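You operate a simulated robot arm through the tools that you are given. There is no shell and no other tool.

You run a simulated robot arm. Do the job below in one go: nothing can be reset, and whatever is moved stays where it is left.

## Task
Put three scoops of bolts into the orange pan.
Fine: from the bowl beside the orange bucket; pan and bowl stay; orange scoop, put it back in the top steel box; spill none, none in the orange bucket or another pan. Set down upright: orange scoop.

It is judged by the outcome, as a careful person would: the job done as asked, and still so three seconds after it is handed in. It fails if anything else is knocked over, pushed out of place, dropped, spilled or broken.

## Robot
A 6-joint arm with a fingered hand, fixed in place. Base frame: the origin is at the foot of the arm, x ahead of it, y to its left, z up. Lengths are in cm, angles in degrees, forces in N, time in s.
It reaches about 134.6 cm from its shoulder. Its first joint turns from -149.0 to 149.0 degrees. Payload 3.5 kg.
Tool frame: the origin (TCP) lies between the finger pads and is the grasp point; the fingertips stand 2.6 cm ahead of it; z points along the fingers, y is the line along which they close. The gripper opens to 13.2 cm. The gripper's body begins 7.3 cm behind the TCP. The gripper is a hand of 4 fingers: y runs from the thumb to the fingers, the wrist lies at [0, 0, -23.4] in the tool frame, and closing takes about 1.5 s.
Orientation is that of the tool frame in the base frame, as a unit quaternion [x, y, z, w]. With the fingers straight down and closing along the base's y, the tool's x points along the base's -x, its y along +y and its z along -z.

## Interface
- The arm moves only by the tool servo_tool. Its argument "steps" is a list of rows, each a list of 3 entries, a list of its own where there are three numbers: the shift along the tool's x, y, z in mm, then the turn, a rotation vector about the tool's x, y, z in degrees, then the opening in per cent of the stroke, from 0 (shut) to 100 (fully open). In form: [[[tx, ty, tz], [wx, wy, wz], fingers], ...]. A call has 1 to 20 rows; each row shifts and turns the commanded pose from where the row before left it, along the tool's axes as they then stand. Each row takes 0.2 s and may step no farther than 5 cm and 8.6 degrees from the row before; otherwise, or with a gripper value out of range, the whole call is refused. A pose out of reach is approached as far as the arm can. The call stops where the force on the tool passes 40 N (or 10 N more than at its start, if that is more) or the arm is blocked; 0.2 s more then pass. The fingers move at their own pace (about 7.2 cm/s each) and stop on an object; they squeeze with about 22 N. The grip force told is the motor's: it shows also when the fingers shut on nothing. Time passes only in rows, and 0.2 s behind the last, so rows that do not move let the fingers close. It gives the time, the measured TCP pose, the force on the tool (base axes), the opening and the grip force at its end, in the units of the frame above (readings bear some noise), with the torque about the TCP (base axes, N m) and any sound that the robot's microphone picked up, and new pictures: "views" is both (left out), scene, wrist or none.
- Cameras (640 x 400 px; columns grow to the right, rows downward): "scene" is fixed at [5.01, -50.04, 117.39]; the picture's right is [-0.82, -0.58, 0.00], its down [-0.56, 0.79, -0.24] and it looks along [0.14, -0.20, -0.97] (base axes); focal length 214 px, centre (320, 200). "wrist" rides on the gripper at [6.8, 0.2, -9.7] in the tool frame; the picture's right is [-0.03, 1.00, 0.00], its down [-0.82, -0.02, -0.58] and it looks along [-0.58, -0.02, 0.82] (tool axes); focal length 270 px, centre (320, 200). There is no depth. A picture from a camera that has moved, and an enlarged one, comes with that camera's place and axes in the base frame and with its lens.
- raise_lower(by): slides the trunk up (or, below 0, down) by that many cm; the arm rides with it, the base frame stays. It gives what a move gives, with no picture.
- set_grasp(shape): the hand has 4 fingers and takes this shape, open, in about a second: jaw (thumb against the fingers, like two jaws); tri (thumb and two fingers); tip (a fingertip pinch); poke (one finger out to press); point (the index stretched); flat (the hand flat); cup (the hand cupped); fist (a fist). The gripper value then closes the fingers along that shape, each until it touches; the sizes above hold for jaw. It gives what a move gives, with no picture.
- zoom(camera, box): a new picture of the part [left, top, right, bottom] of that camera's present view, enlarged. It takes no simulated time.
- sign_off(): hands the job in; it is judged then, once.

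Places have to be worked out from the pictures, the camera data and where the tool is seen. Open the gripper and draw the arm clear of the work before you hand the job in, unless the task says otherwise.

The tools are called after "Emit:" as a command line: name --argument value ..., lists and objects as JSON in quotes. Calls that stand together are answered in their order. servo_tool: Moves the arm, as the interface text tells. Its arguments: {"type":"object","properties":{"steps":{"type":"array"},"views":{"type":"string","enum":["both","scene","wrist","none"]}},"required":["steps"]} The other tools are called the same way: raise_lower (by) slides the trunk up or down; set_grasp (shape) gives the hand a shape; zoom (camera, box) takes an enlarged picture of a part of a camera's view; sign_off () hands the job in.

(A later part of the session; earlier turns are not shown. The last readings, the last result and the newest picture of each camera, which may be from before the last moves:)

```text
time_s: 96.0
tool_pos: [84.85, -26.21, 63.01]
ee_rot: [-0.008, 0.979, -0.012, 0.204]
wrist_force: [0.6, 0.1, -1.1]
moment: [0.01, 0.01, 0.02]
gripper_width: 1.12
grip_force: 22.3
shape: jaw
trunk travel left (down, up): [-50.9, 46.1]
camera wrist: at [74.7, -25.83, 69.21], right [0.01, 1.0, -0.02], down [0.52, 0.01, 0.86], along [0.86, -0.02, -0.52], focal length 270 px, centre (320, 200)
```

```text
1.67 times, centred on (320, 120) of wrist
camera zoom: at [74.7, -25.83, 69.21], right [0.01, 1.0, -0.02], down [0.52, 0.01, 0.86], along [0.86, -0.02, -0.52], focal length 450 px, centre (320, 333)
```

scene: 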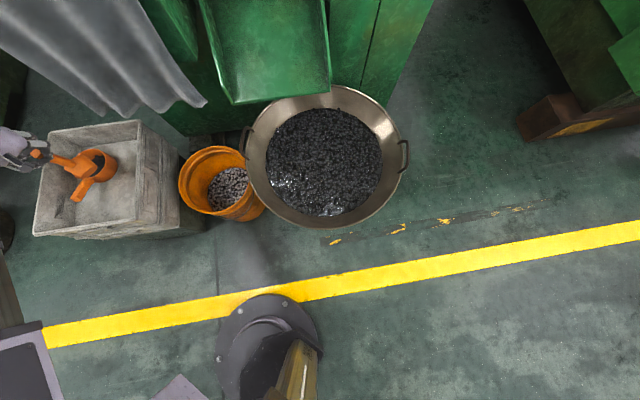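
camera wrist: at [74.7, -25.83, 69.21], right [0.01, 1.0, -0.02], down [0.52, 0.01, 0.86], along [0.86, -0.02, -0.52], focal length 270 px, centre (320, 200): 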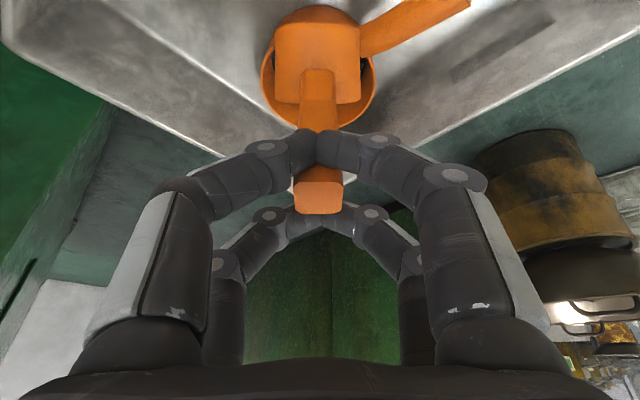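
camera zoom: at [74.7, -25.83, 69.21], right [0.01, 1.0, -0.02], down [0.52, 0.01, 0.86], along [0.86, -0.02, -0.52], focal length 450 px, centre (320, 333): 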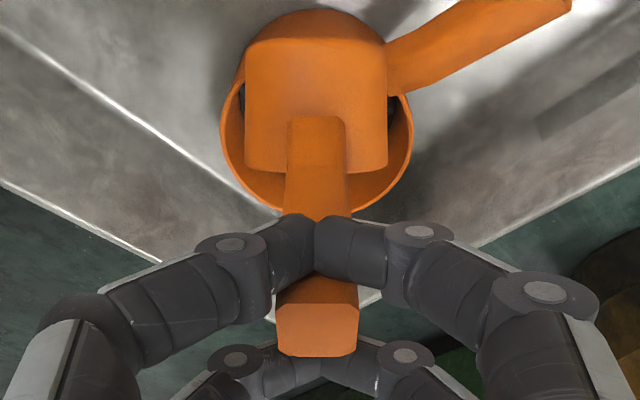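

The cup is centred over the pan. I raise 2 cm for clearance of the cup's lower corner and continue pitching to about 86°.

Emit:
raise_lower --by 2

Emit:
servo_tool --steps '[[[-14.3, 0, 18.6], [0, 8, 0], 0], [[-18.7, 0, 12.4], [0, 8, 0], 0], [[0, 0, 0], [0, 0, 0], 0], [[-21.5, 0, 5.3], [0, 8, 0], 0], [[-21.8, 0, -2.3], [0, 8, 0], 0], [[-20.2, 0, -9.7], [0, 8, 0], 0], [[0, 0, 0], [0, 0, 0], 0]]'

Emit:
zoom --camera "scene" --box '[35, 110, 115, 185]'

Emit:
zoom --camera "wrist" --box '[160, 0, 480, 240]'

```text
time_s: 96.6
tool_pos: [84.74, -26.25, 64.92]
ee_rot: [-0.008, 0.979, -0.012, 0.205]
wrist_force: [0.5, 0.1, -1.4]
moment: [0.03, -0.02, -0.02]
gripper_width: 1.1
grip_force: 21.4
shape: jaw
trunk travel left (down, up): [-52.9, 44.1]
```

```text
time_s: 98.2
tool_pos: [95.39, -26.05, 64.0]
ee_rot: [-0.003, 0.99, -0.013, -0.143]
wrist_force: [0.7, 1.2, -1.2]
moment: [0.01, -0.04, 0.01]
gripper_width: 1.11
grip_force: 22.2
shape: jaw
trunk travel left (down, up): [-52.9, 44.1]
camera wrist: at [91.62, -25.49, 75.28], right [0.01, 1.0, -0.03], down [0.95, 0.0, 0.32], along [0.32, -0.04, -0.95], focal length 270 px, centre (320, 200)
```

scene: 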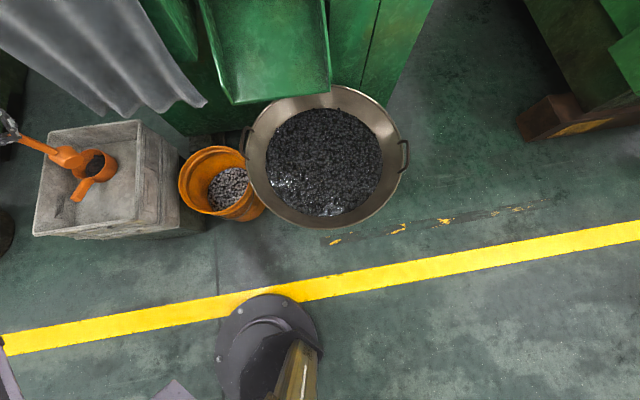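
wrist: 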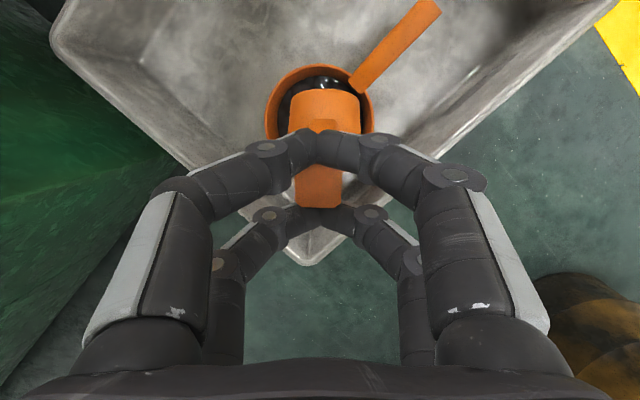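

```text
5.33 times, centred on (75, 148) of scene
camera zoom: at [5.01, -50.04, 117.39], right [-0.82, -0.58, 0.0], down [-0.56, 0.79, -0.24], along [0.14, -0.2, -0.97], focal length 1144 px, centre (1627, 480)
```

zoom: 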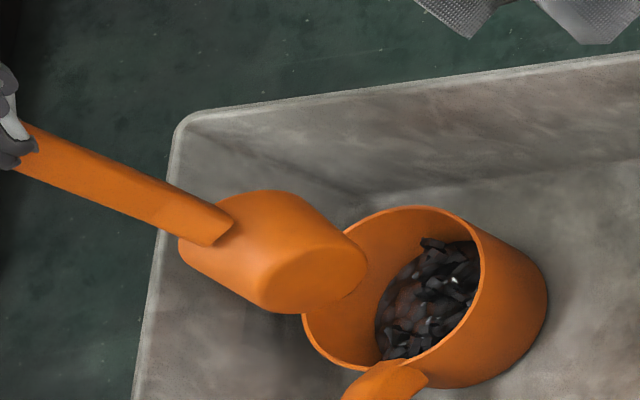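

```text
1.67 times, centred on (320, 120) of wrist
camera zoom: at [91.62, -25.49, 75.28], right [0.01, 1.0, -0.03], down [0.95, 0.0, 0.32], along [0.32, -0.04, -0.95], focal length 450 px, centre (320, 333)
```

zoom: 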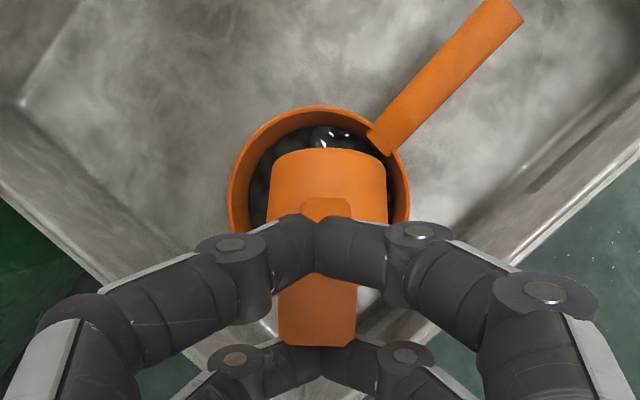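

The scoop is emptying directly over the pan. I continue to about 110°, lowering the trunk to keep the lip close.

Emit:
servo_tool --steps '[[[-16.6, 0, -16.4], [0, 8, 0], 0]]' --views "none"

Emit:
raise_lower --by -4

Emit:
servo_tool --steps '[[[-11.4, 0, -21.8], [0, 8, 0], 0], [[-4.7, 0, -25.6], [0, 8, 0], 0], [[0, 0, 0], [0, 0, 0], 0]]'

Emit:
zoom --camera "scene" --box '[35, 110, 115, 185]'

Emit:
zoom --camera "wrist" --box '[160, 0, 480, 240]'

```text
time_s: 98.6
tool_pos: [97.52, -26.13, 65.11]
ee_rot: [-0.003, 0.977, -0.013, -0.211]
wrist_force: [-0.9, 0.3, -0.8]
moment: [0.03, -0.05, -0.01]
gripper_width: 1.12
grip_force: 22.4
shape: jaw
trunk travel left (down, up): [-52.9, 44.1]
```

```text
time_s: 99.5
tool_pos: [97.58, -26.07, 61.06]
ee_rot: [-0.002, 0.977, -0.014, -0.211]
wrist_force: [0.3, 0.6, -1.1]
moment: [-0.02, -0.04, -0.03]
gripper_width: 1.08
grip_force: 22.0
shape: jaw
trunk travel left (down, up): [-48.9, 48.1]
```

```text
time_s: 100.2
tool_pos: [100.11, -27.43, 61.62]
ee_rot: [-0.008, 0.971, -0.037, -0.234]
wrist_force: [0.1, 0.0, -0.3]
moment: [-0.01, -0.05, -0.03]
gripper_width: 1.13
grip_force: 22.6
shape: jaw
out of reach, approached as far as the arm can: row 1, 2
trunk travel left (down, up): [-48.9, 48.1]
camera wrist: at [98.61, -26.3, 73.48], right [-0.01, 1.0, -0.08], down [0.99, 0.02, 0.14], along [0.14, -0.08, -0.99], focal length 270 px, centre (320, 200)
```

scene: 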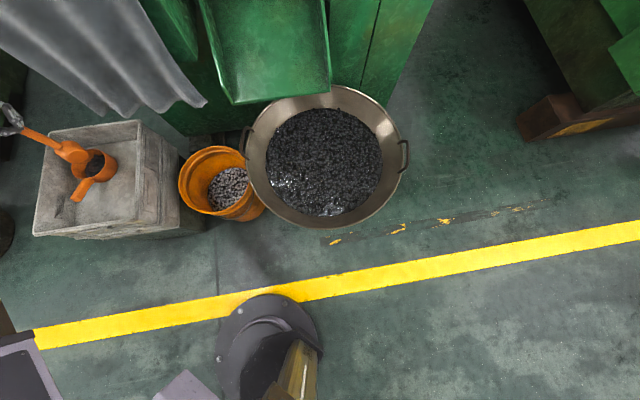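
wrist: 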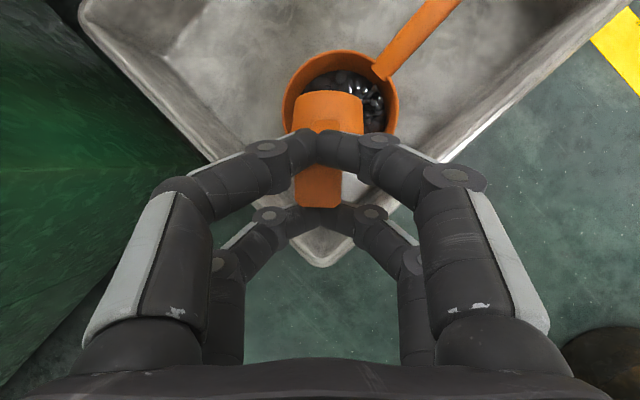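

```text
5.33 times, centred on (75, 148) of scene
camera zoom: at [5.01, -50.04, 117.39], right [-0.82, -0.58, 0.0], down [-0.56, 0.79, -0.24], along [0.14, -0.2, -0.97], focal length 1144 px, centre (1627, 480)
```

zoom: 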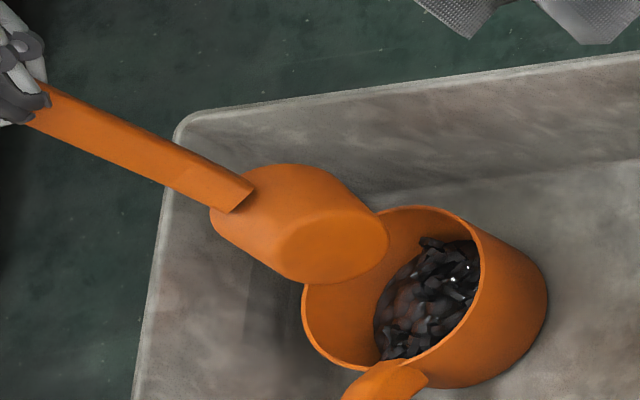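

```text
1.67 times, centred on (320, 120) of wrist
camera zoom: at [98.61, -26.3, 73.48], right [-0.01, 1.0, -0.08], down [0.99, 0.02, 0.14], along [0.14, -0.08, -0.99], focal length 450 px, centre (320, 333)
```

zoom: 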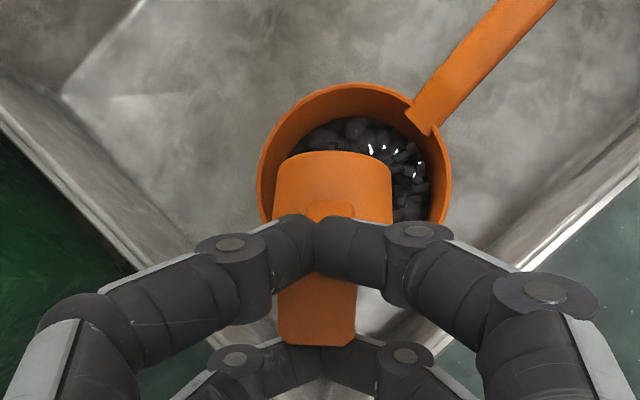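

The wrist limit stops the pitch near 97° in this direction, but the lip is right over the pan. I re-base and give a few gentle 1 cm shakes over the pan to let any remaining bolts slide out.

Emit:
raise_lower --by 0.5

Emit:
servo_tool --steps '[[[8.9, 0, 4.5], [0, 0, 0], 0], [[-8.9, 0, -4.5], [0, 0, 0], 0], [[8.9, 0, 4.5], [0, 0, 0], 0], [[-8.9, 0, -4.5], [0, 0, 0], 0], [[8.9, 0, 4.5], [0, 0, 0], 0], [[-8.9, 0, -4.5], [0, 0, 0], 0], [[8.9, 0, 4.5], [0, 0, 0], 0], [[-8.9, 0, -4.5], [0, 0, 0], 0], [[0, 0, 0], [0, 0, 0], 0]]'

Emit:
zoom --camera "scene" --box '[35, 110, 115, 185]'

Emit:
zoom --camera "wrist" --box '[160, 0, 480, 240]'

```text
time_s: 100.8
tool_pos: [100.23, -27.36, 62.12]
ee_rot: [-0.009, 0.971, -0.037, -0.235]
wrist_force: [0.8, -0.5, -0.5]
moment: [0.0, -0.07, -0.01]
gripper_width: 1.12
grip_force: 22.1
shape: jaw
trunk travel left (down, up): [-49.4, 47.6]
```

```text
time_s: 102.8
tool_pos: [100.13, -27.31, 62.13]
ee_rot: [-0.008, 0.971, -0.037, -0.236]
wrist_force: [0.1, -0.8, -1.5]
moment: [0.02, -0.03, 0.03]
gripper_width: 1.13
grip_force: 22.2
shape: jaw
trunk travel left (down, up): [-49.4, 47.6]
camera wrist: at [98.55, -26.33, 73.98], right [-0.01, 1.0, -0.08], down [0.99, 0.02, 0.14], along [0.14, -0.08, -0.99], focal length 270 px, centre (320, 200)
```

scene: 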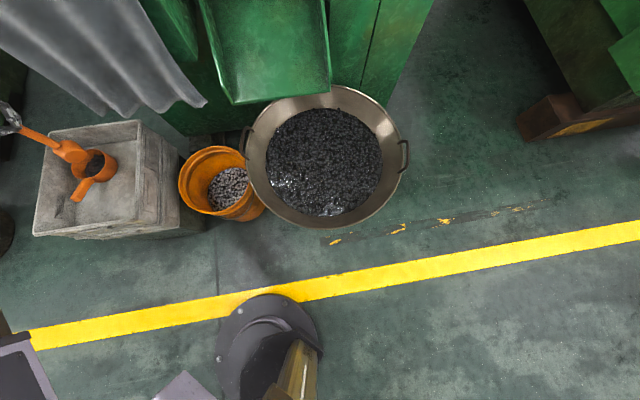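
wrist: 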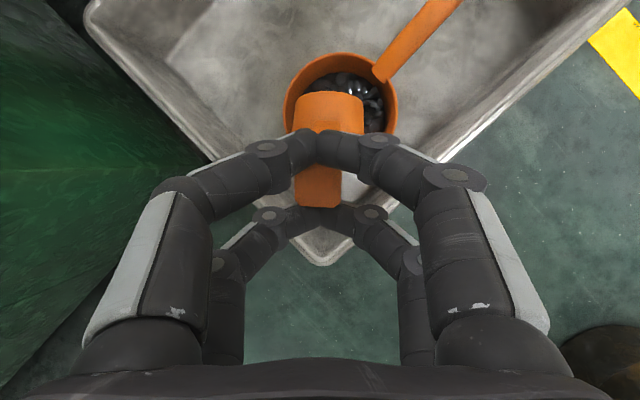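

```text
5.33 times, centred on (75, 148) of scene
camera zoom: at [5.01, -50.04, 117.39], right [-0.82, -0.58, 0.0], down [-0.56, 0.79, -0.24], along [0.14, -0.2, -0.97], focal length 1144 px, centre (1627, 480)
```

zoom: 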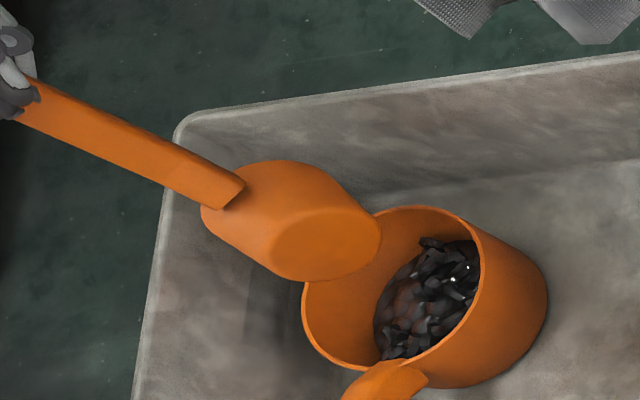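

```text
1.67 times, centred on (320, 120) of wrist
camera zoom: at [98.55, -26.33, 73.98], right [-0.01, 1.0, -0.08], down [0.99, 0.02, 0.14], along [0.14, -0.08, -0.99], focal length 450 px, centre (320, 333)
```

zoom: 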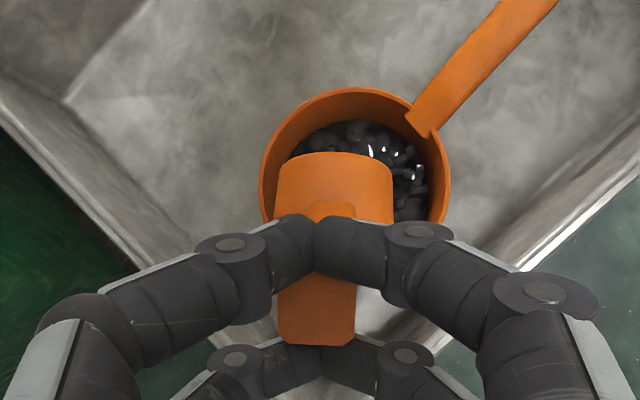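

No stray bolts are visible. I raise 4 cm, bring the scoop back to level while keeping the lip above the pan, and inspect both cup and pan.

Emit:
raise_lower --by 4

Emit:
servo_tool --steps '[[[12, 0, 20.5], [0, -8, 0], 0], [[17.1, 0, 14.8], [0, -8, 0], 0], [[20.4, 0, 8], [0, -8, 0], 0], [[22, 0, 0.6], [0, -8, 0], 0], [[21.1, 0, -7], [0, -8, 0], 0], [[18.3, 0, -14], [0, -8, 0], 0], [[13.7, 0, -20], [0, -8, 0], 0], [[7.4, 0, -24.4], [0, -8, 0], 0], [[0.5, 0, -27.1], [0, -8, 0], 0], [[-7.1, 0, -27.7], [0, -8, 0], 0], [[-14.7, 0, -26.1], [0, -8, 0], 0], [[-21.3, 0, -22.7], [0, -8, 0], 0], [[0, 0, 0], [0, 0, 0], 0]]'

Emit:
zoom --camera "scene" --box '[0, 100, 120, 200]'

Emit:
zoom --camera "scene" --box '[65, 135, 125, 190]'

```text
time_s: 103.6
tool_pos: [100.18, -27.4, 66.2]
ee_rot: [-0.009, 0.971, -0.038, -0.235]
wrist_force: [-0.6, -0.4, -1.7]
moment: [0.0, -0.04, -0.01]
gripper_width: 1.13
grip_force: 22.0
shape: jaw
trunk travel left (down, up): [-53.4, 43.6]
```

```text
time_s: 106.4
tool_pos: [78.4, -27.42, 78.59]
ee_rot: [-0.033, 0.823, -0.019, 0.566]
wrist_force: [0.0, 0.6, 0.3]
moment: [0.01, -0.04, 0.0]
gripper_width: 1.12
grip_force: 22.2
shape: jaw
trunk travel left (down, up): [-53.4, 43.6]
camera wrist: at [67.02, -27.72, 75.74], right [-0.03, 1.0, -0.04], down [-0.25, 0.04, 0.97], along [0.97, 0.04, 0.25], focal length 270 px, centre (320, 200)
```

scene: 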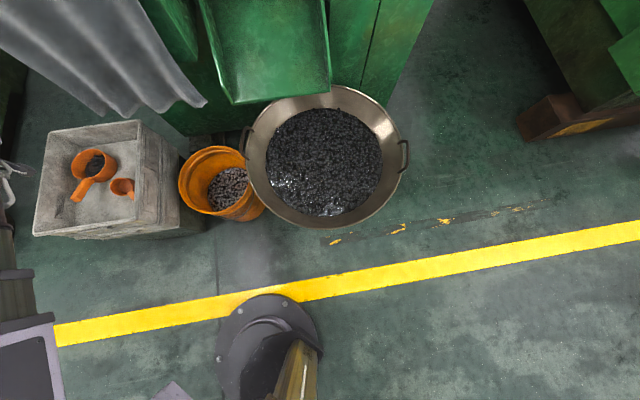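
wrist: 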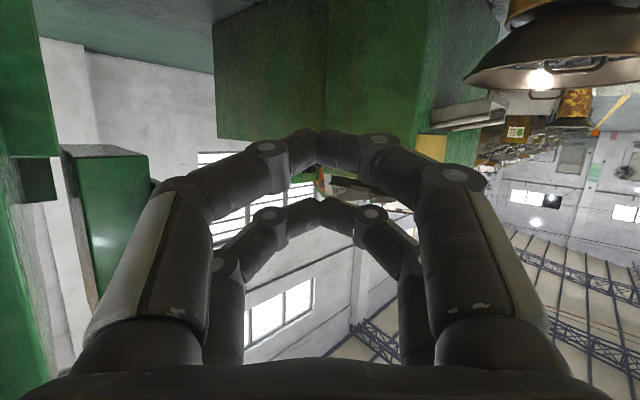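

```text
4.00 times, centred on (60, 150) of scene
camera zoom: at [5.01, -50.04, 117.39], right [-0.82, -0.58, 0.0], down [-0.56, 0.79, -0.24], along [0.14, -0.2, -0.97], focal length 858 px, centre (1360, 400)
```

zoom: 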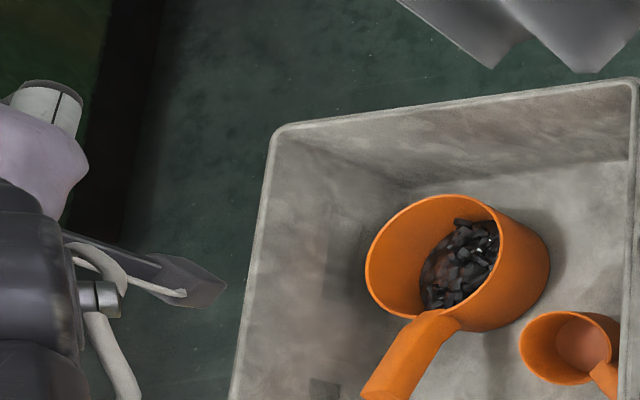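

```text
7.27 times, centred on (95, 162) of scene
camera zoom: at [5.01, -50.04, 117.39], right [-0.82, -0.58, 0.0], down [-0.56, 0.79, -0.24], along [0.14, -0.2, -0.97], focal length 1560 px, centre (1956, 473)
```

zoom: 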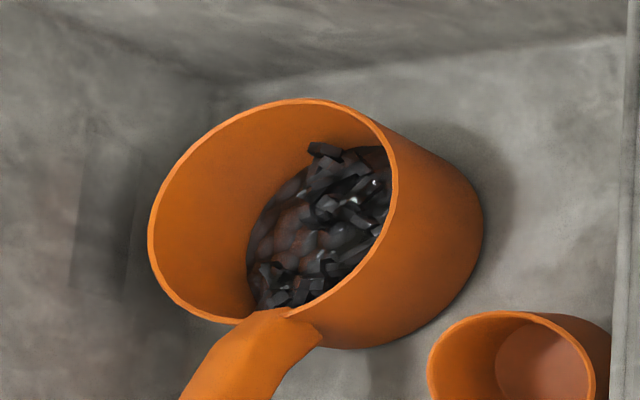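

The scoop slid out of the caged grip on the return and is now standing in the box beside the pan, apparently upright and empty. All the bolts are in the pan. I look at it closely to plan a better grasp.

Emit:
zoom --camera "scene" --box '[30, 115, 190, 240]'

Emit:
zoom --camera "scene" --box '[95, 165, 155, 220]'

```text
3.20 times, centred on (110, 178) of scene
camera zoom: at [5.01, -50.04, 117.39], right [-0.82, -0.58, 0.0], down [-0.56, 0.79, -0.24], along [0.14, -0.2, -0.97], focal length 686 px, centre (992, 272)
```

zoom: 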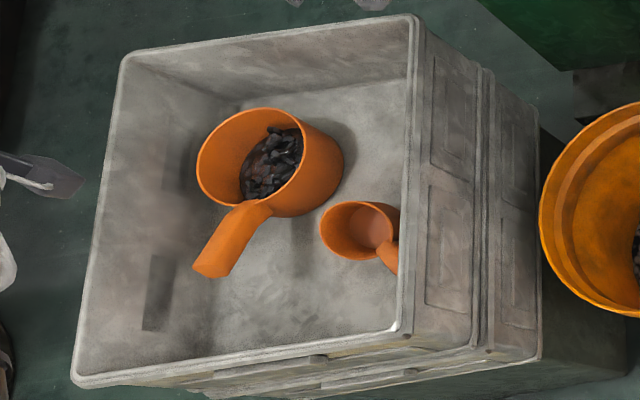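

```text
7.27 times, centred on (125, 192) of scene
camera zoom: at [5.01, -50.04, 117.39], right [-0.82, -0.58, 0.0], down [-0.56, 0.79, -0.24], along [0.14, -0.2, -0.97], focal length 1560 px, centre (1738, 254)
```

zoom: 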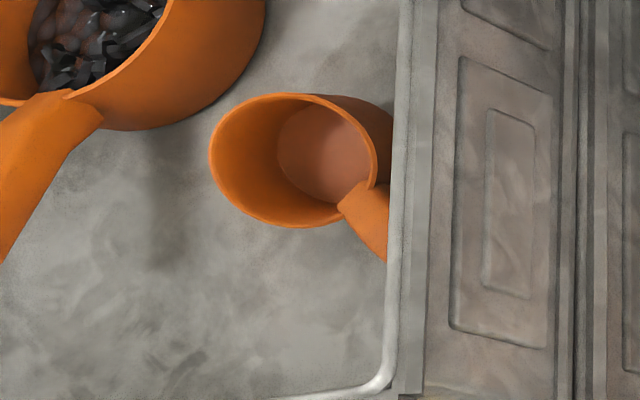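

The scoop landed upright and empty near (79,-27), its handle toward the robot. The pan has not moved and no bolts are loose. The cup is light, so gripping the cup itself with four fingers will be far firmer than holding the handle. I bring the hand vertical over the scoop and open it.

Emit:
servo_tool --steps '[[[29.7, 0, 11.4], [0, 8.6, 0], 10], [[25.3, 0, 14.4], [0, 8.6, 0], 20], [[20.3, 0, 16], [0, 8.6, 0], 40], [[15.1, 0, 16], [0, 8.6, 0], 60], [[10.1, 0, 14.6], [0, 8.6, 0], 70], [[5.7, 0, 11.7], [0, 8.6, 0], 70], [[2.4, 0, 7.6], [0, 8.6, 0], 70], [[0.4, 0, 2.8], [0, 8.6, 0], 70], [[0, 0, 0], [0, 0, 0], 70]]'

Emit:
zoom --camera "wrist" --box '[140, 0, 500, 270]'

```text
time_s: 108.4
tool_pos: [78.31, -28.37, 63.63]
ee_rot: [-0.016, 0.999, -0.034, 0.0]
wrist_force: [-0.4, 0.1, 0.0]
moment: [0.0, 0.0, -0.03]
gripper_width: 9.2
grip_force: 0.1
shape: jaw
trunk travel left (down, up): [-53.4, 43.6]
camera wrist: at [71.57, -27.58, 73.36], right [-0.01, 1.0, -0.07], down [0.82, 0.05, 0.57], along [0.58, -0.05, -0.82], focal length 270 px, centre (320, 200)
```

scene: 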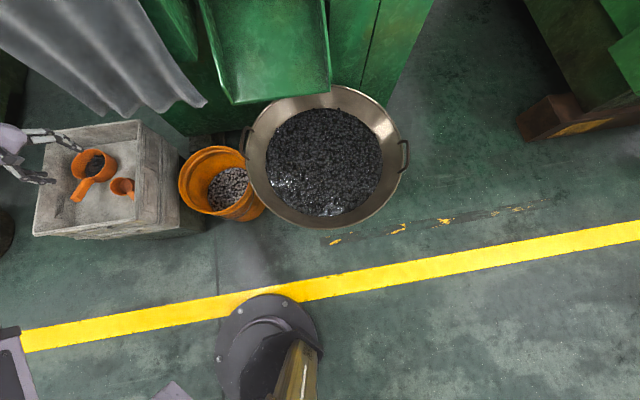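
wrist: 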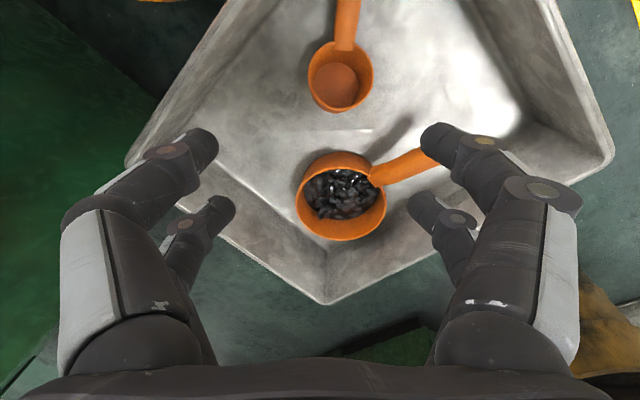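

```text
1.48 times, centred on (320, 135) of wrist
camera zoom: at [71.57, -27.58, 73.36], right [-0.01, 1.0, -0.07], down [0.82, 0.05, 0.57], along [0.58, -0.05, -0.82], focal length 400 px, centre (320, 296)
```

zoom: 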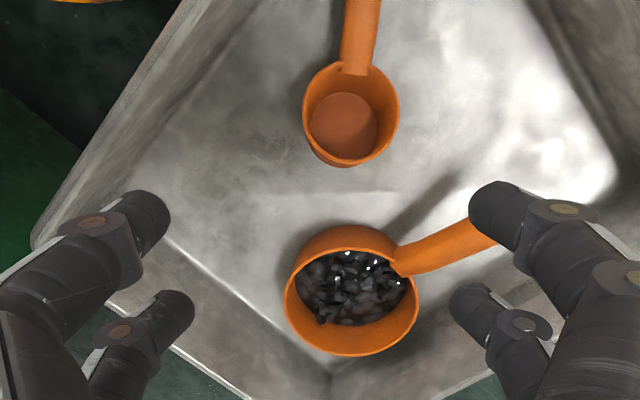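

The wrist camera gives a clear view: scoop cup centred at (77.2,-27.5) with rim z≈43 and handle pointing at the robot; the pan at (92.1,-26.5) is unchanged with all the bolts inside. I correct the small roll and turn the hand about 187° so the camera is on the lip side.

Emit:
servo_tool --steps '[[[0, 0, 0], [-4, 0, 0], 70], [[0, 0, 0], [0, 0, 8.5], 70], [[0, 0, 0], [0, 0, 8.5], 70], [[0, 0, 0], [0, 0, 8.5], 70], [[0, 0, 0], [0, 0, 8.5], 70], [[0, 0, 0], [0, 0, 8.5], 70], [[0, 0, 0], [0, 0, 8.5], 70], [[0, 0, 0], [0, 0, 8.5], 70], [[0, 0, 0], [0, 0, 8.5], 70], [[0, 0, 0], [0, 0, 8.5], 70], [[0, 0, 0], [0, 0, 8.5], 70], [[0, 0, 0], [0, 0, 8.5], 70], [[0, 0, 0], [0, 0, 8.5], 70]]' --views "none"

Emit:
servo_tool --steps '[[[0, 0, 0], [0, 0, 8.5], 70], [[0, 0, 0], [0, 0, 8.5], 70], [[0, 0, 0], [0, 0, 8.5], 70], [[0, 0, 0], [0, 0, 8.5], 70], [[0, 0, 0], [0, 0, 8.5], 70], [[0, 0, 0], [0, 0, 8.5], 70], [[0, 0, 0], [0, 0, 8.5], 70], [[0, 0, 0], [0, 0, 8.5], 70], [[0, 0, 0], [0, 0, 8.5], 70], [[0, 0, 0], [0, 0, 8.5], 70], [[0, 0, 0], [0, 0, 0], 70]]'

```text
time_s: 111.2
tool_pos: [78.24, -28.36, 63.56]
ee_rot: [0.766, 0.643, 0.0, -0.001]
wrist_force: [0.3, 0.5, -0.3]
moment: [-0.01, 0.03, 0.0]
gripper_width: 9.2
grip_force: 0.0
shape: jaw
trunk travel left (down, up): [-53.4, 43.6]
```

```text
time_s: 113.6
tool_pos: [78.35, -28.37, 63.47]
ee_rot: [0.999, -0.045, 0.0, -0.001]
wrist_force: [-0.1, 0.1, 0.5]
moment: [0.04, -0.02, 0.04]
gripper_width: 9.22
grip_force: 0.0
shape: jaw
trunk travel left (down, up): [-53.4, 43.6]
camera wrist: at [85.22, -29.02, 73.31], right [-0.11, -0.99, 0.0], down [-0.81, 0.09, 0.58], along [-0.58, 0.07, -0.82], focal length 270 px, centre (320, 200)
```

scene: 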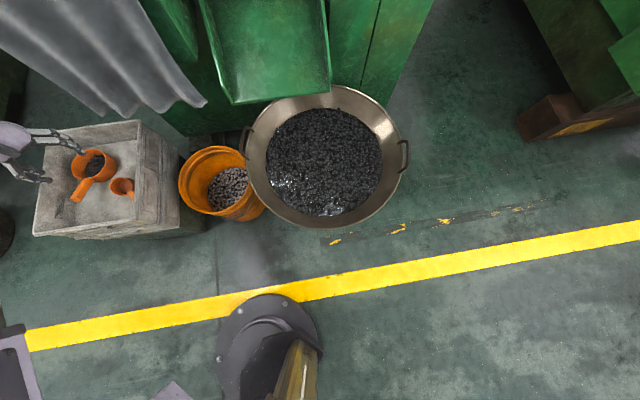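
wrist: 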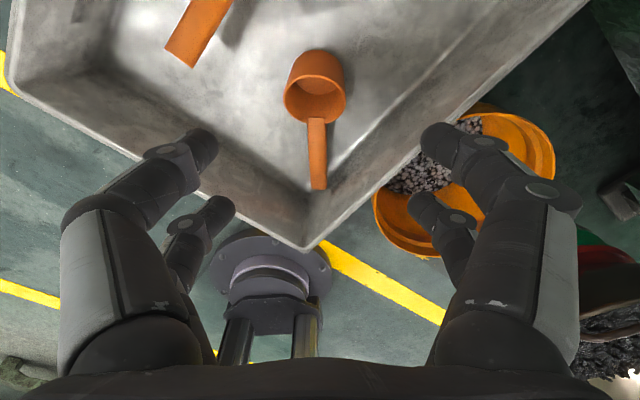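

The cup is centred between the open fingers with its handle running back between them. I align over the cup, lean 25° back over the handle, and lower part way to verify.

Emit:
servo_tool --steps '[[[-16.8, -7.7, 0], [0, 0, 0], 68], [[0, 0, -2.5], [0, 8.3, 0], 68], [[1.1, 0, -7.4], [0, 8.3, 0], 68], [[3.4, 0, -11.5], [0, 8.3, 0], 68], [[0, 0, 0], [0, 0, 0], 68]]' --views "none"

Emit:
raise_lower --by -14

Emit:
servo_tool --steps '[[[0, 0, 0], [0, 0, 0], 68]]'

Emit:
zoom --camera "wrist" --box '[160, 0, 480, 260]'

```text
time_s: 114.8
tool_pos: [76.78, -27.51, 65.74]
ee_rot: [0.976, -0.043, 0.215, 0.008]
wrist_force: [-0.8, -0.6, -0.2]
moment: [-0.01, -0.02, 0.01]
gripper_width: 9.03
grip_force: 0.0
shape: jaw
trunk travel left (down, up): [-53.4, 43.6]
```

```text
time_s: 116.5
tool_pos: [76.77, -27.44, 51.62]
ee_rot: [0.976, -0.043, 0.214, 0.009]
wrist_force: [0.4, 0.1, 0.2]
moment: [0.06, -0.01, 0.03]
gripper_width: 8.98
grip_force: 0.1
shape: jaw
trunk travel left (down, up): [-39.4, 57.6]
```

```text
time_s: 116.9
tool_pos: [76.65, -27.44, 51.73]
ee_rot: [0.976, -0.042, 0.215, 0.009]
wrist_force: [0.0, -0.2, -0.3]
moment: [0.01, -0.03, -0.02]
gripper_width: 9.01
grip_force: 0.0
shape: jaw
trunk travel left (down, up): [-39.4, 57.6]
camera wrist: at [78.95, -27.71, 63.46], right [-0.11, -0.99, -0.01], down [-0.98, 0.11, 0.18], along [-0.18, 0.03, -0.98], focal length 270 px, centre (320, 200)
```

scene: 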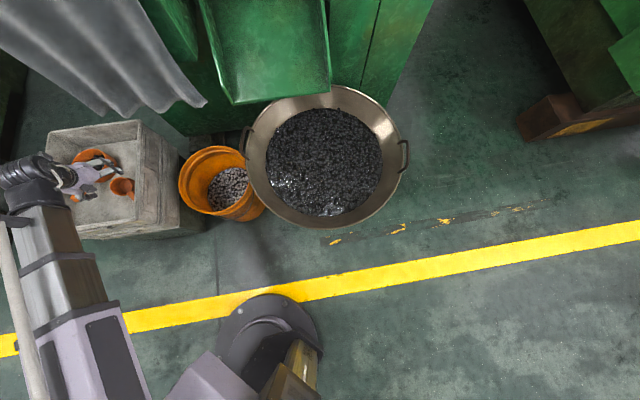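
wrist: 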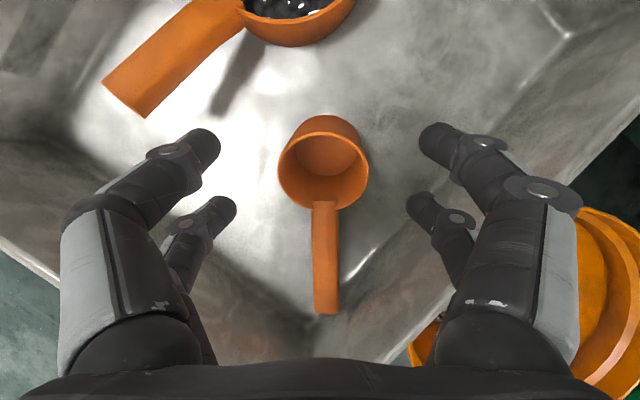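

```text
1.54 times, centred on (320, 130) of wrist
camera zoom: at [78.95, -27.71, 63.46], right [-0.11, -0.99, -0.01], down [-0.98, 0.11, 0.18], along [-0.18, 0.03, -0.98], focal length 416 px, centre (320, 308)
```

zoom: 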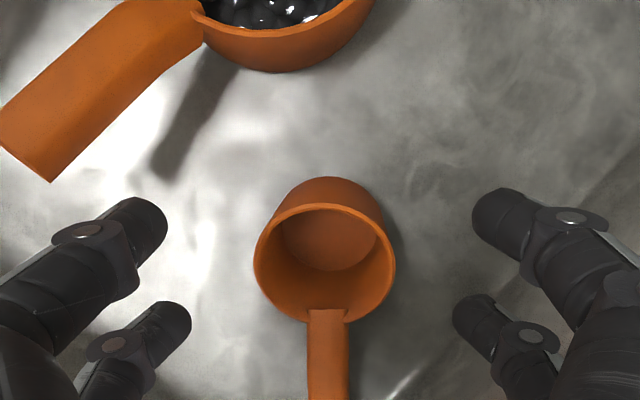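

The geometry is clear: rim z≈43, box floor about 38. The wall-side knuckles would be tight, so I reduce the lean to 15°, narrow the opening to 60%, and grip just the upper part of the cup.

Emit:
servo_tool --steps '[[[-2.3, 1.3, 12.7], [0, -8, 0], 62], [[0, 0, 0], [0, -2, -4], 61], [[0, 0, 0], [0, 0, 0], 61]]' --views "none"

Emit:
raise_lower --by -4

Emit:
servo_tool --steps '[[[0, 0, 0], [0, 0, 0], 61]]'

Emit:
zoom --camera "wrist" --box '[140, 0, 500, 300]'

Emit:
zoom --camera "scene" --box '[20, 120, 180, 240]'

```text
time_s: 117.7
tool_pos: [77.07, -27.64, 50.27]
ee_rot: [0.992, -0.008, 0.129, 0.009]
wrist_force: [0.1, -0.1, 0.4]
moment: [-0.01, 0.03, -0.01]
gripper_width: 8.09
grip_force: 0.0
shape: jaw
trunk travel left (down, up): [-39.4, 57.6]
```

```text
time_s: 118.5
tool_pos: [77.09, -27.67, 46.31]
ee_rot: [0.992, -0.009, 0.129, 0.009]
wrist_force: [0.9, -0.4, 0.2]
moment: [-0.01, 0.0, -0.05]
gripper_width: 8.1
grip_force: 0.1
shape: jaw
trunk travel left (down, up): [-35.4, 61.6]
```

```text
time_s: 118.9
tool_pos: [77.06, -27.6, 46.44]
ee_rot: [0.992, -0.009, 0.129, 0.01]
wrist_force: [0.4, 0.3, -0.3]
moment: [0.01, -0.02, 0.0]
gripper_width: 8.08
grip_force: 0.1
shape: jaw
trunk travel left (down, up): [-35.4, 61.6]
camera wrist: at [81.29, -27.59, 57.54], right [-0.04, -1.0, 0.01], down [-0.94, 0.05, 0.35], along [-0.35, 0.01, -0.94], focal length 270 px, centre (320, 200)
```

scene: 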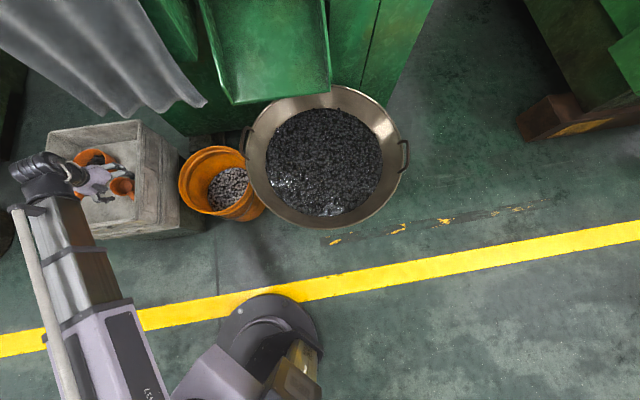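
wrist: 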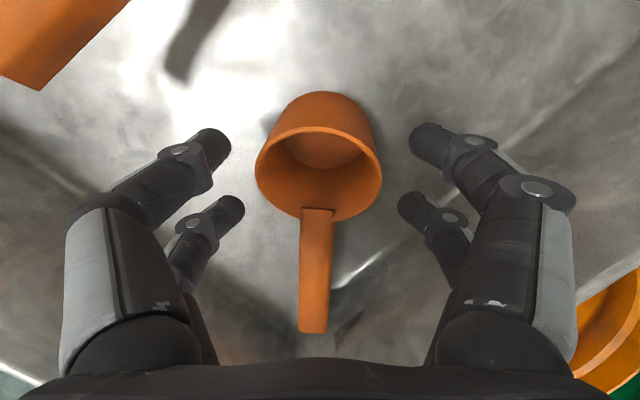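

```text
1.33 times, centred on (320, 150) of wrist
camera zoom: at [81.29, -27.59, 57.54], right [-0.04, -1.0, 0.01], down [-0.94, 0.05, 0.35], along [-0.35, 0.01, -0.94], focal length 360 px, centre (320, 267)
```

zoom: 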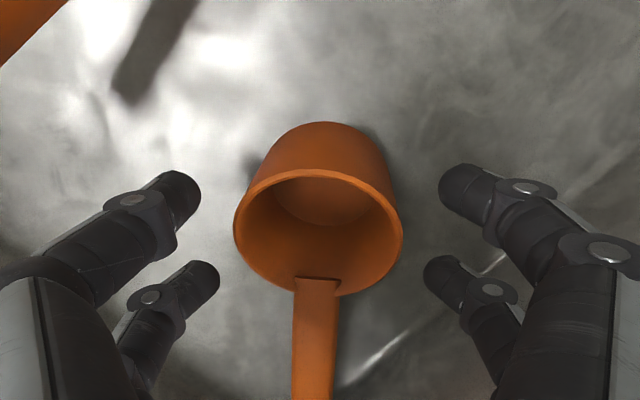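

```text
3.33 times, centred on (100, 180) of scene
camera zoom: at [5.01, -50.04, 117.39], right [-0.82, -0.58, 0.0], down [-0.56, 0.79, -0.24], along [0.14, -0.2, -0.97], focal length 715 px, centre (1053, 267)
```

zoom: 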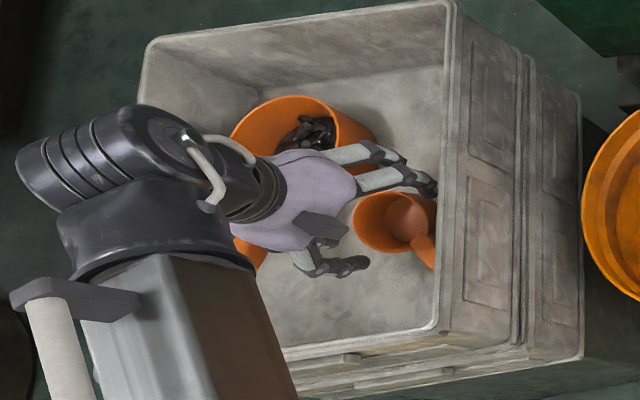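

Well centred. I lower 2.9 cm and close gently on the cup.

Emit:
raise_lower --by -2.9

Emit:
servo_tool --steps '[[[0, 0, 0], [0, 0, 0], 55], [[0, 0, 0], [0, 0, 0], 50], [[0, 0, 0], [0, 0, 0], 45], [[0, 0, 0], [0, 0, 0], 35], [[0, 0, 0], [0, 0, 0], 20], [[0, 0, 0], [0, 0, 0], 0], [[0, 0, 0], [0, 0, 0], 0], [[0, 0, 0], [0, 0, 0], 0]]'

Emit:
zoom --camera "wrist" --box '[140, 0, 500, 300]'

```text
time_s: 119.7
tool_pos: [77.15, -27.64, 43.45]
ee_rot: [0.992, -0.01, 0.129, 0.009]
wrist_force: [-0.1, -0.7, 0.2]
moment: [0.01, 0.02, 0.0]
gripper_width: 8.09
grip_force: 0.0
shape: jaw
trunk travel left (down, up): [-32.5, 64.5]
```

```text
time_s: 121.5
tool_pos: [76.91, -27.74, 43.41]
ee_rot: [0.992, -0.009, 0.128, 0.009]
wrist_force: [-0.9, -0.1, 0.4]
moment: [0.01, -0.03, 0.0]
gripper_width: 4.66
grip_force: 21.6
shape: jaw
trunk travel left (down, up): [-32.5, 64.5]
camera wrist: at [81.29, -27.59, 54.63], right [-0.04, -1.0, 0.01], down [-0.94, 0.05, 0.35], along [-0.35, 0.01, -0.94], focal length 270 px, centre (320, 200)
```

scene: 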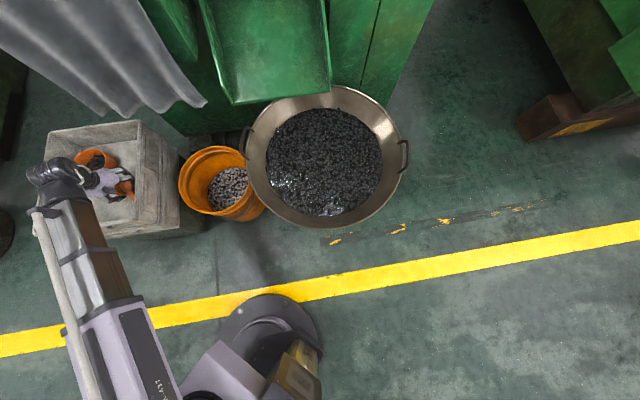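
wrist: 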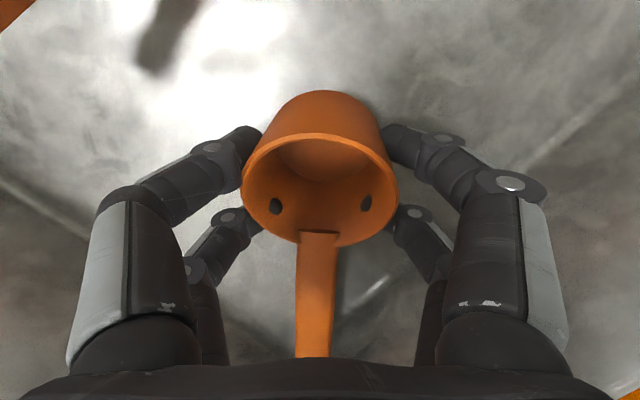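

```text
1.33 times, centred on (320, 150) of wrist
camera zoom: at [81.29, -27.59, 54.63], right [-0.04, -1.0, 0.01], down [-0.94, 0.05, 0.35], along [-0.35, 0.01, -0.94], focal length 360 px, centre (320, 267)
```

zoom: 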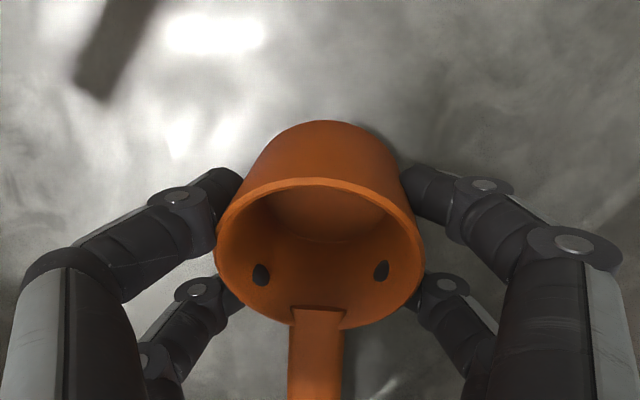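

All four fingers clamp the cup. I lift 3 cm and check that it stays level.

Emit:
raise_lower --by 3

Emit:
servo_tool --steps '[[[0, 0, 0], [0, 0, 0], 0], [[0, 0, 0], [0, 0, 0], 0]]'

Emit:
zoom --camera "wrist" --box '[140, 0, 500, 300]'

Emit:
zoom --camera "scene" --box '[20, 120, 180, 240]'

```text
time_s: 122.2
tool_pos: [77.08, -27.74, 46.53]
ee_rot: [0.992, -0.009, 0.128, 0.009]
wrist_force: [-0.3, 0.1, -1.1]
moment: [0.01, 0.01, -0.01]
gripper_width: 4.64
grip_force: 22.1
shape: jaw
trunk travel left (down, up): [-35.5, 61.5]
```

```text
time_s: 122.8
tool_pos: [76.95, -27.82, 46.49]
ee_rot: [0.991, -0.009, 0.13, 0.01]
wrist_force: [-0.5, 0.5, -1.6]
moment: [0.0, -0.02, 0.01]
gripper_width: 4.66
grip_force: 22.2
shape: jaw
trunk travel left (down, up): [-35.5, 61.5]
camera wrist: at [81.29, -27.59, 57.63], right [-0.04, -1.0, 0.01], down [-0.94, 0.05, 0.35], along [-0.35, 0.01, -0.94], focal length 270 px, centre (320, 200)
```

scene: 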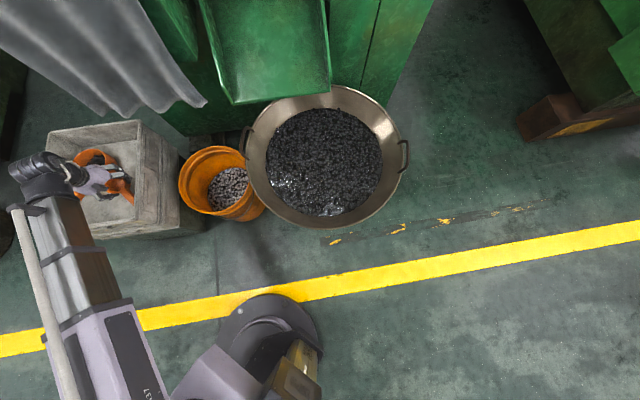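
wrist: 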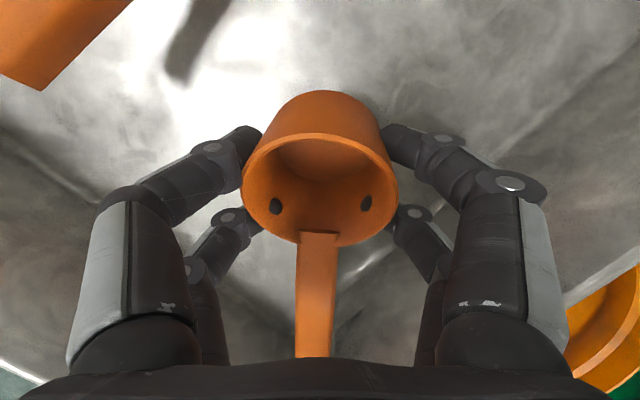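

```text
1.33 times, centred on (320, 150) of wrist
camera zoom: at [81.29, -27.59, 57.63], right [-0.04, -1.0, 0.01], down [-0.94, 0.05, 0.35], along [-0.35, 0.01, -0.94], focal length 360 px, centre (320, 267)
```

zoom: 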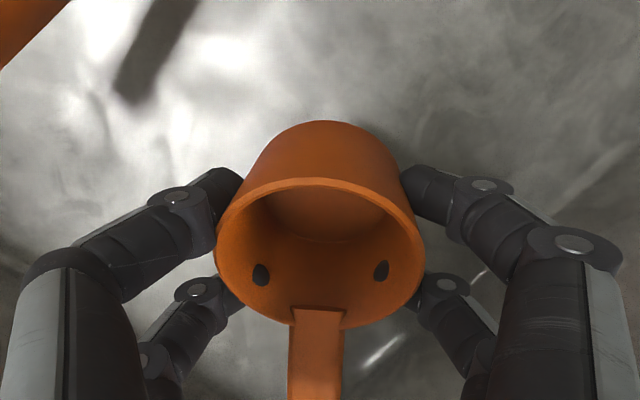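

```text
3.33 times, centred on (100, 180) of scene
camera zoom: at [5.01, -50.04, 117.39], right [-0.82, -0.58, 0.0], down [-0.56, 0.79, -0.24], along [0.14, -0.2, -0.97], focal length 715 px, centre (1053, 267)
```

zoom: 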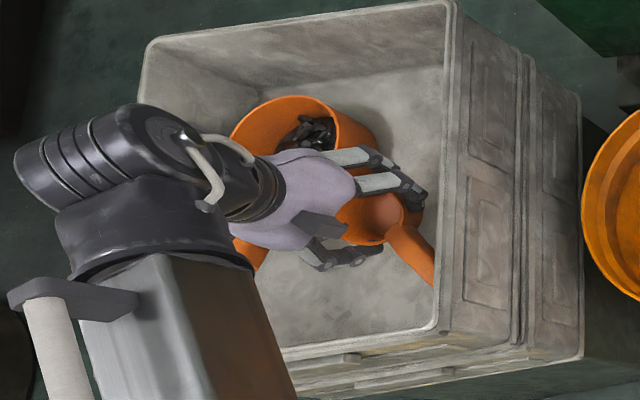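

Excellent: rock-solid, level, and the wrist camera looks right into the cup. I raise it clear, yaw to point the cup toward the robot's side, and carry it to the bowl.

Emit:
raise_lower --by 22

Emit:
servo_tool --steps '[[[0, 0, 0], [2.17, 0.15, -8.12], 0], [[0, 0, 0], [2.17, 0.15, -8.12], 0], [[0, 0, 0], [2.17, 0.15, -8.12], 0], [[0, 0, 0], [2.17, 0.15, -8.12], 0], [[0, 0, 0], [2.17, 0.15, -8.12], 0], [[0, 0, 0], [2.17, 0.15, -8.12], 0], [[0, 0, 0], [2.17, 0.15, -8.12], 0], [[0, 0, 0], [2.17, 0.15, -8.12], 0], [[0, 0, 0], [2.17, 0.15, -8.12], 0]]' --views "none"

Emit:
servo_tool --steps '[[[-15, -10.7, -4], [0, 0, 0], 0], [[-29.7, -21.3, -8], [0, 0, 0], 0], [[-29.7, -21.3, -8], [0, 0, 0], 0], [[-29.7, -21.3, -8], [0, 0, 0], 0], [[-29.7, -21.3, -8], [0, 0, 0], 0], [[-29.7, -21.3, -8], [0, 0, 0], 0], [[-29.7, -21.3, -8], [0, 0, 0], 0], [[-29.7, -21.3, -8], [0, 0, 0], 0], [[-29.7, -21.3, -8], [0, 0, 0], 0], [[-29.7, -21.3, -8], [0, 0, 0], 0]]'

```text
time_s: 125.1
tool_pos: [77.07, -27.72, 68.39]
ee_rot: [0.992, -0.009, 0.129, 0.01]
wrist_force: [0.3, 0.3, -0.9]
moment: [0.01, 0.01, 0.01]
gripper_width: 4.62
grip_force: 21.9
shape: jaw
trunk travel left (down, up): [-57.5, 39.5]
```

```text
time_s: 127.1
tool_pos: [77.09, -27.71, 68.48]
ee_rot: [0.787, 0.603, 0.108, -0.074]
wrist_force: [-0.1, 0.4, -2.1]
moment: [0.01, -0.04, 0.01]
gripper_width: 4.63
grip_force: 21.9
shape: jaw
trunk travel left (down, up): [-57.5, 39.5]
```

```text
time_s: 129.3
tool_pos: [49.56, -50.85, 68.42]
ee_rot: [0.789, 0.601, 0.108, -0.073]
wrist_force: [-0.5, 0.0, -1.3]
moment: [-0.01, -0.02, -0.03]
gripper_width: 4.61
grip_force: 22.1
shape: jaw
trunk travel left (down, up): [-57.5, 39.5]
camera wrist: at [50.86, -46.64, 79.65], right [0.96, -0.29, 0.01], down [-0.27, -0.9, 0.35], along [-0.09, -0.34, -0.94], focal length 270 px, centre (320, 200)
```

scene: 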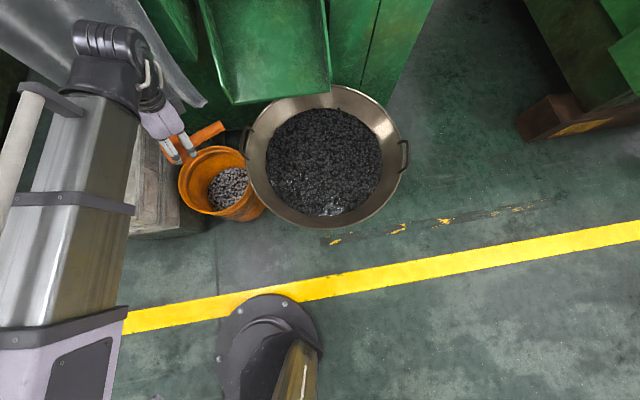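
wrist: 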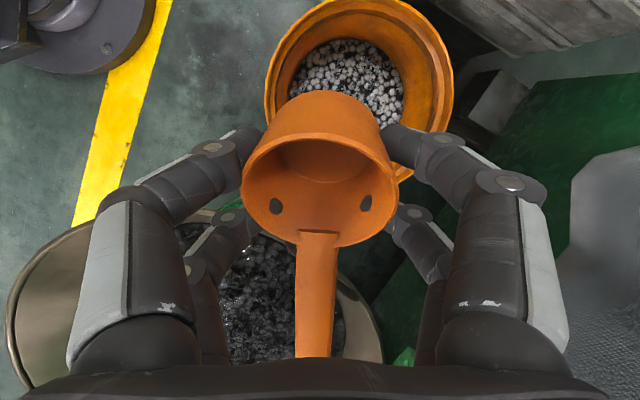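

On course and clear of the sheet and chute. I continue to the bowl.

Emit:
servo_tool --steps '[[[-31, -21.9, -8.3], [0, 0, 0], 0], [[-31, -21.9, -8.3], [0, 0, 0], 0], [[-31, -21.9, -8.3], [0, 0, 0], 0], [[-31, -21.9, -8.3], [0, 0, 0], 0], [[-31, -21.9, -8.3], [0, 0, 0], 0], [[-31, -21.9, -8.3], [0, 0, 0], 0], [[-31, -21.9, -8.3], [0, 0, 0], 0], [[-31, -21.9, -8.3], [0, 0, 0], 0], [[-31, -21.9, -8.3], [0, 0, 0], 0], [[-31, -21.9, -8.3], [0, 0, 0], 0]]'

Emit:
zoom --camera "scene" --box '[220, 60, 420, 240]'

```text
time_s: 131.5
tool_pos: [20.3, -75.53, 68.45]
ee_rot: [0.788, 0.602, 0.108, -0.073]
wrist_force: [-0.2, -0.1, -0.8]
moment: [0.04, 0.0, 0.01]
gripper_width: 4.61
grip_force: 21.6
shape: jaw
out of reach, approached as far as the arm can: row 1
trunk travel left (down, up): [-57.5, 39.5]
camera wrist: at [21.42, -71.44, 79.64], right [0.96, -0.29, 0.01], down [-0.27, -0.9, 0.35], along [-0.09, -0.34, -0.94], focal length 270 px, centre (320, 200)
```

scene: 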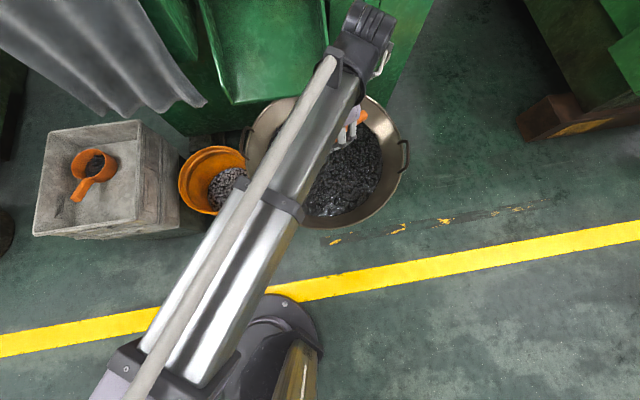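
wrist: 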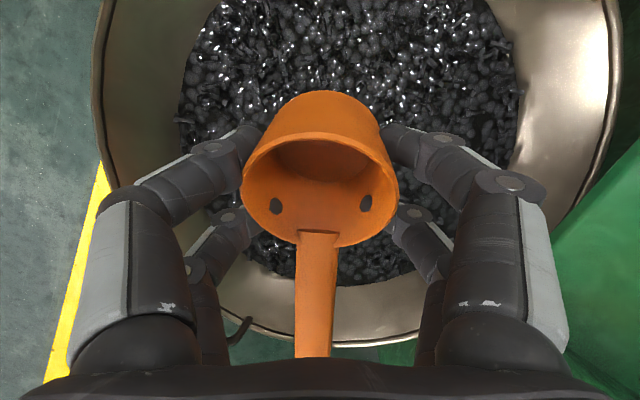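

```text
2.22 times, centred on (320, 150) of scene
camera zoom: at [5.01, -50.04, 117.39], right [-0.82, -0.58, 0.0], down [-0.56, 0.79, -0.24], along [0.14, -0.2, -0.97], focal length 477 px, centre (320, 311)
```

zoom: 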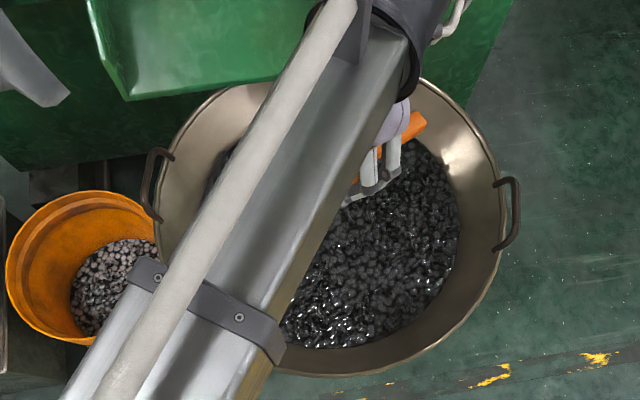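

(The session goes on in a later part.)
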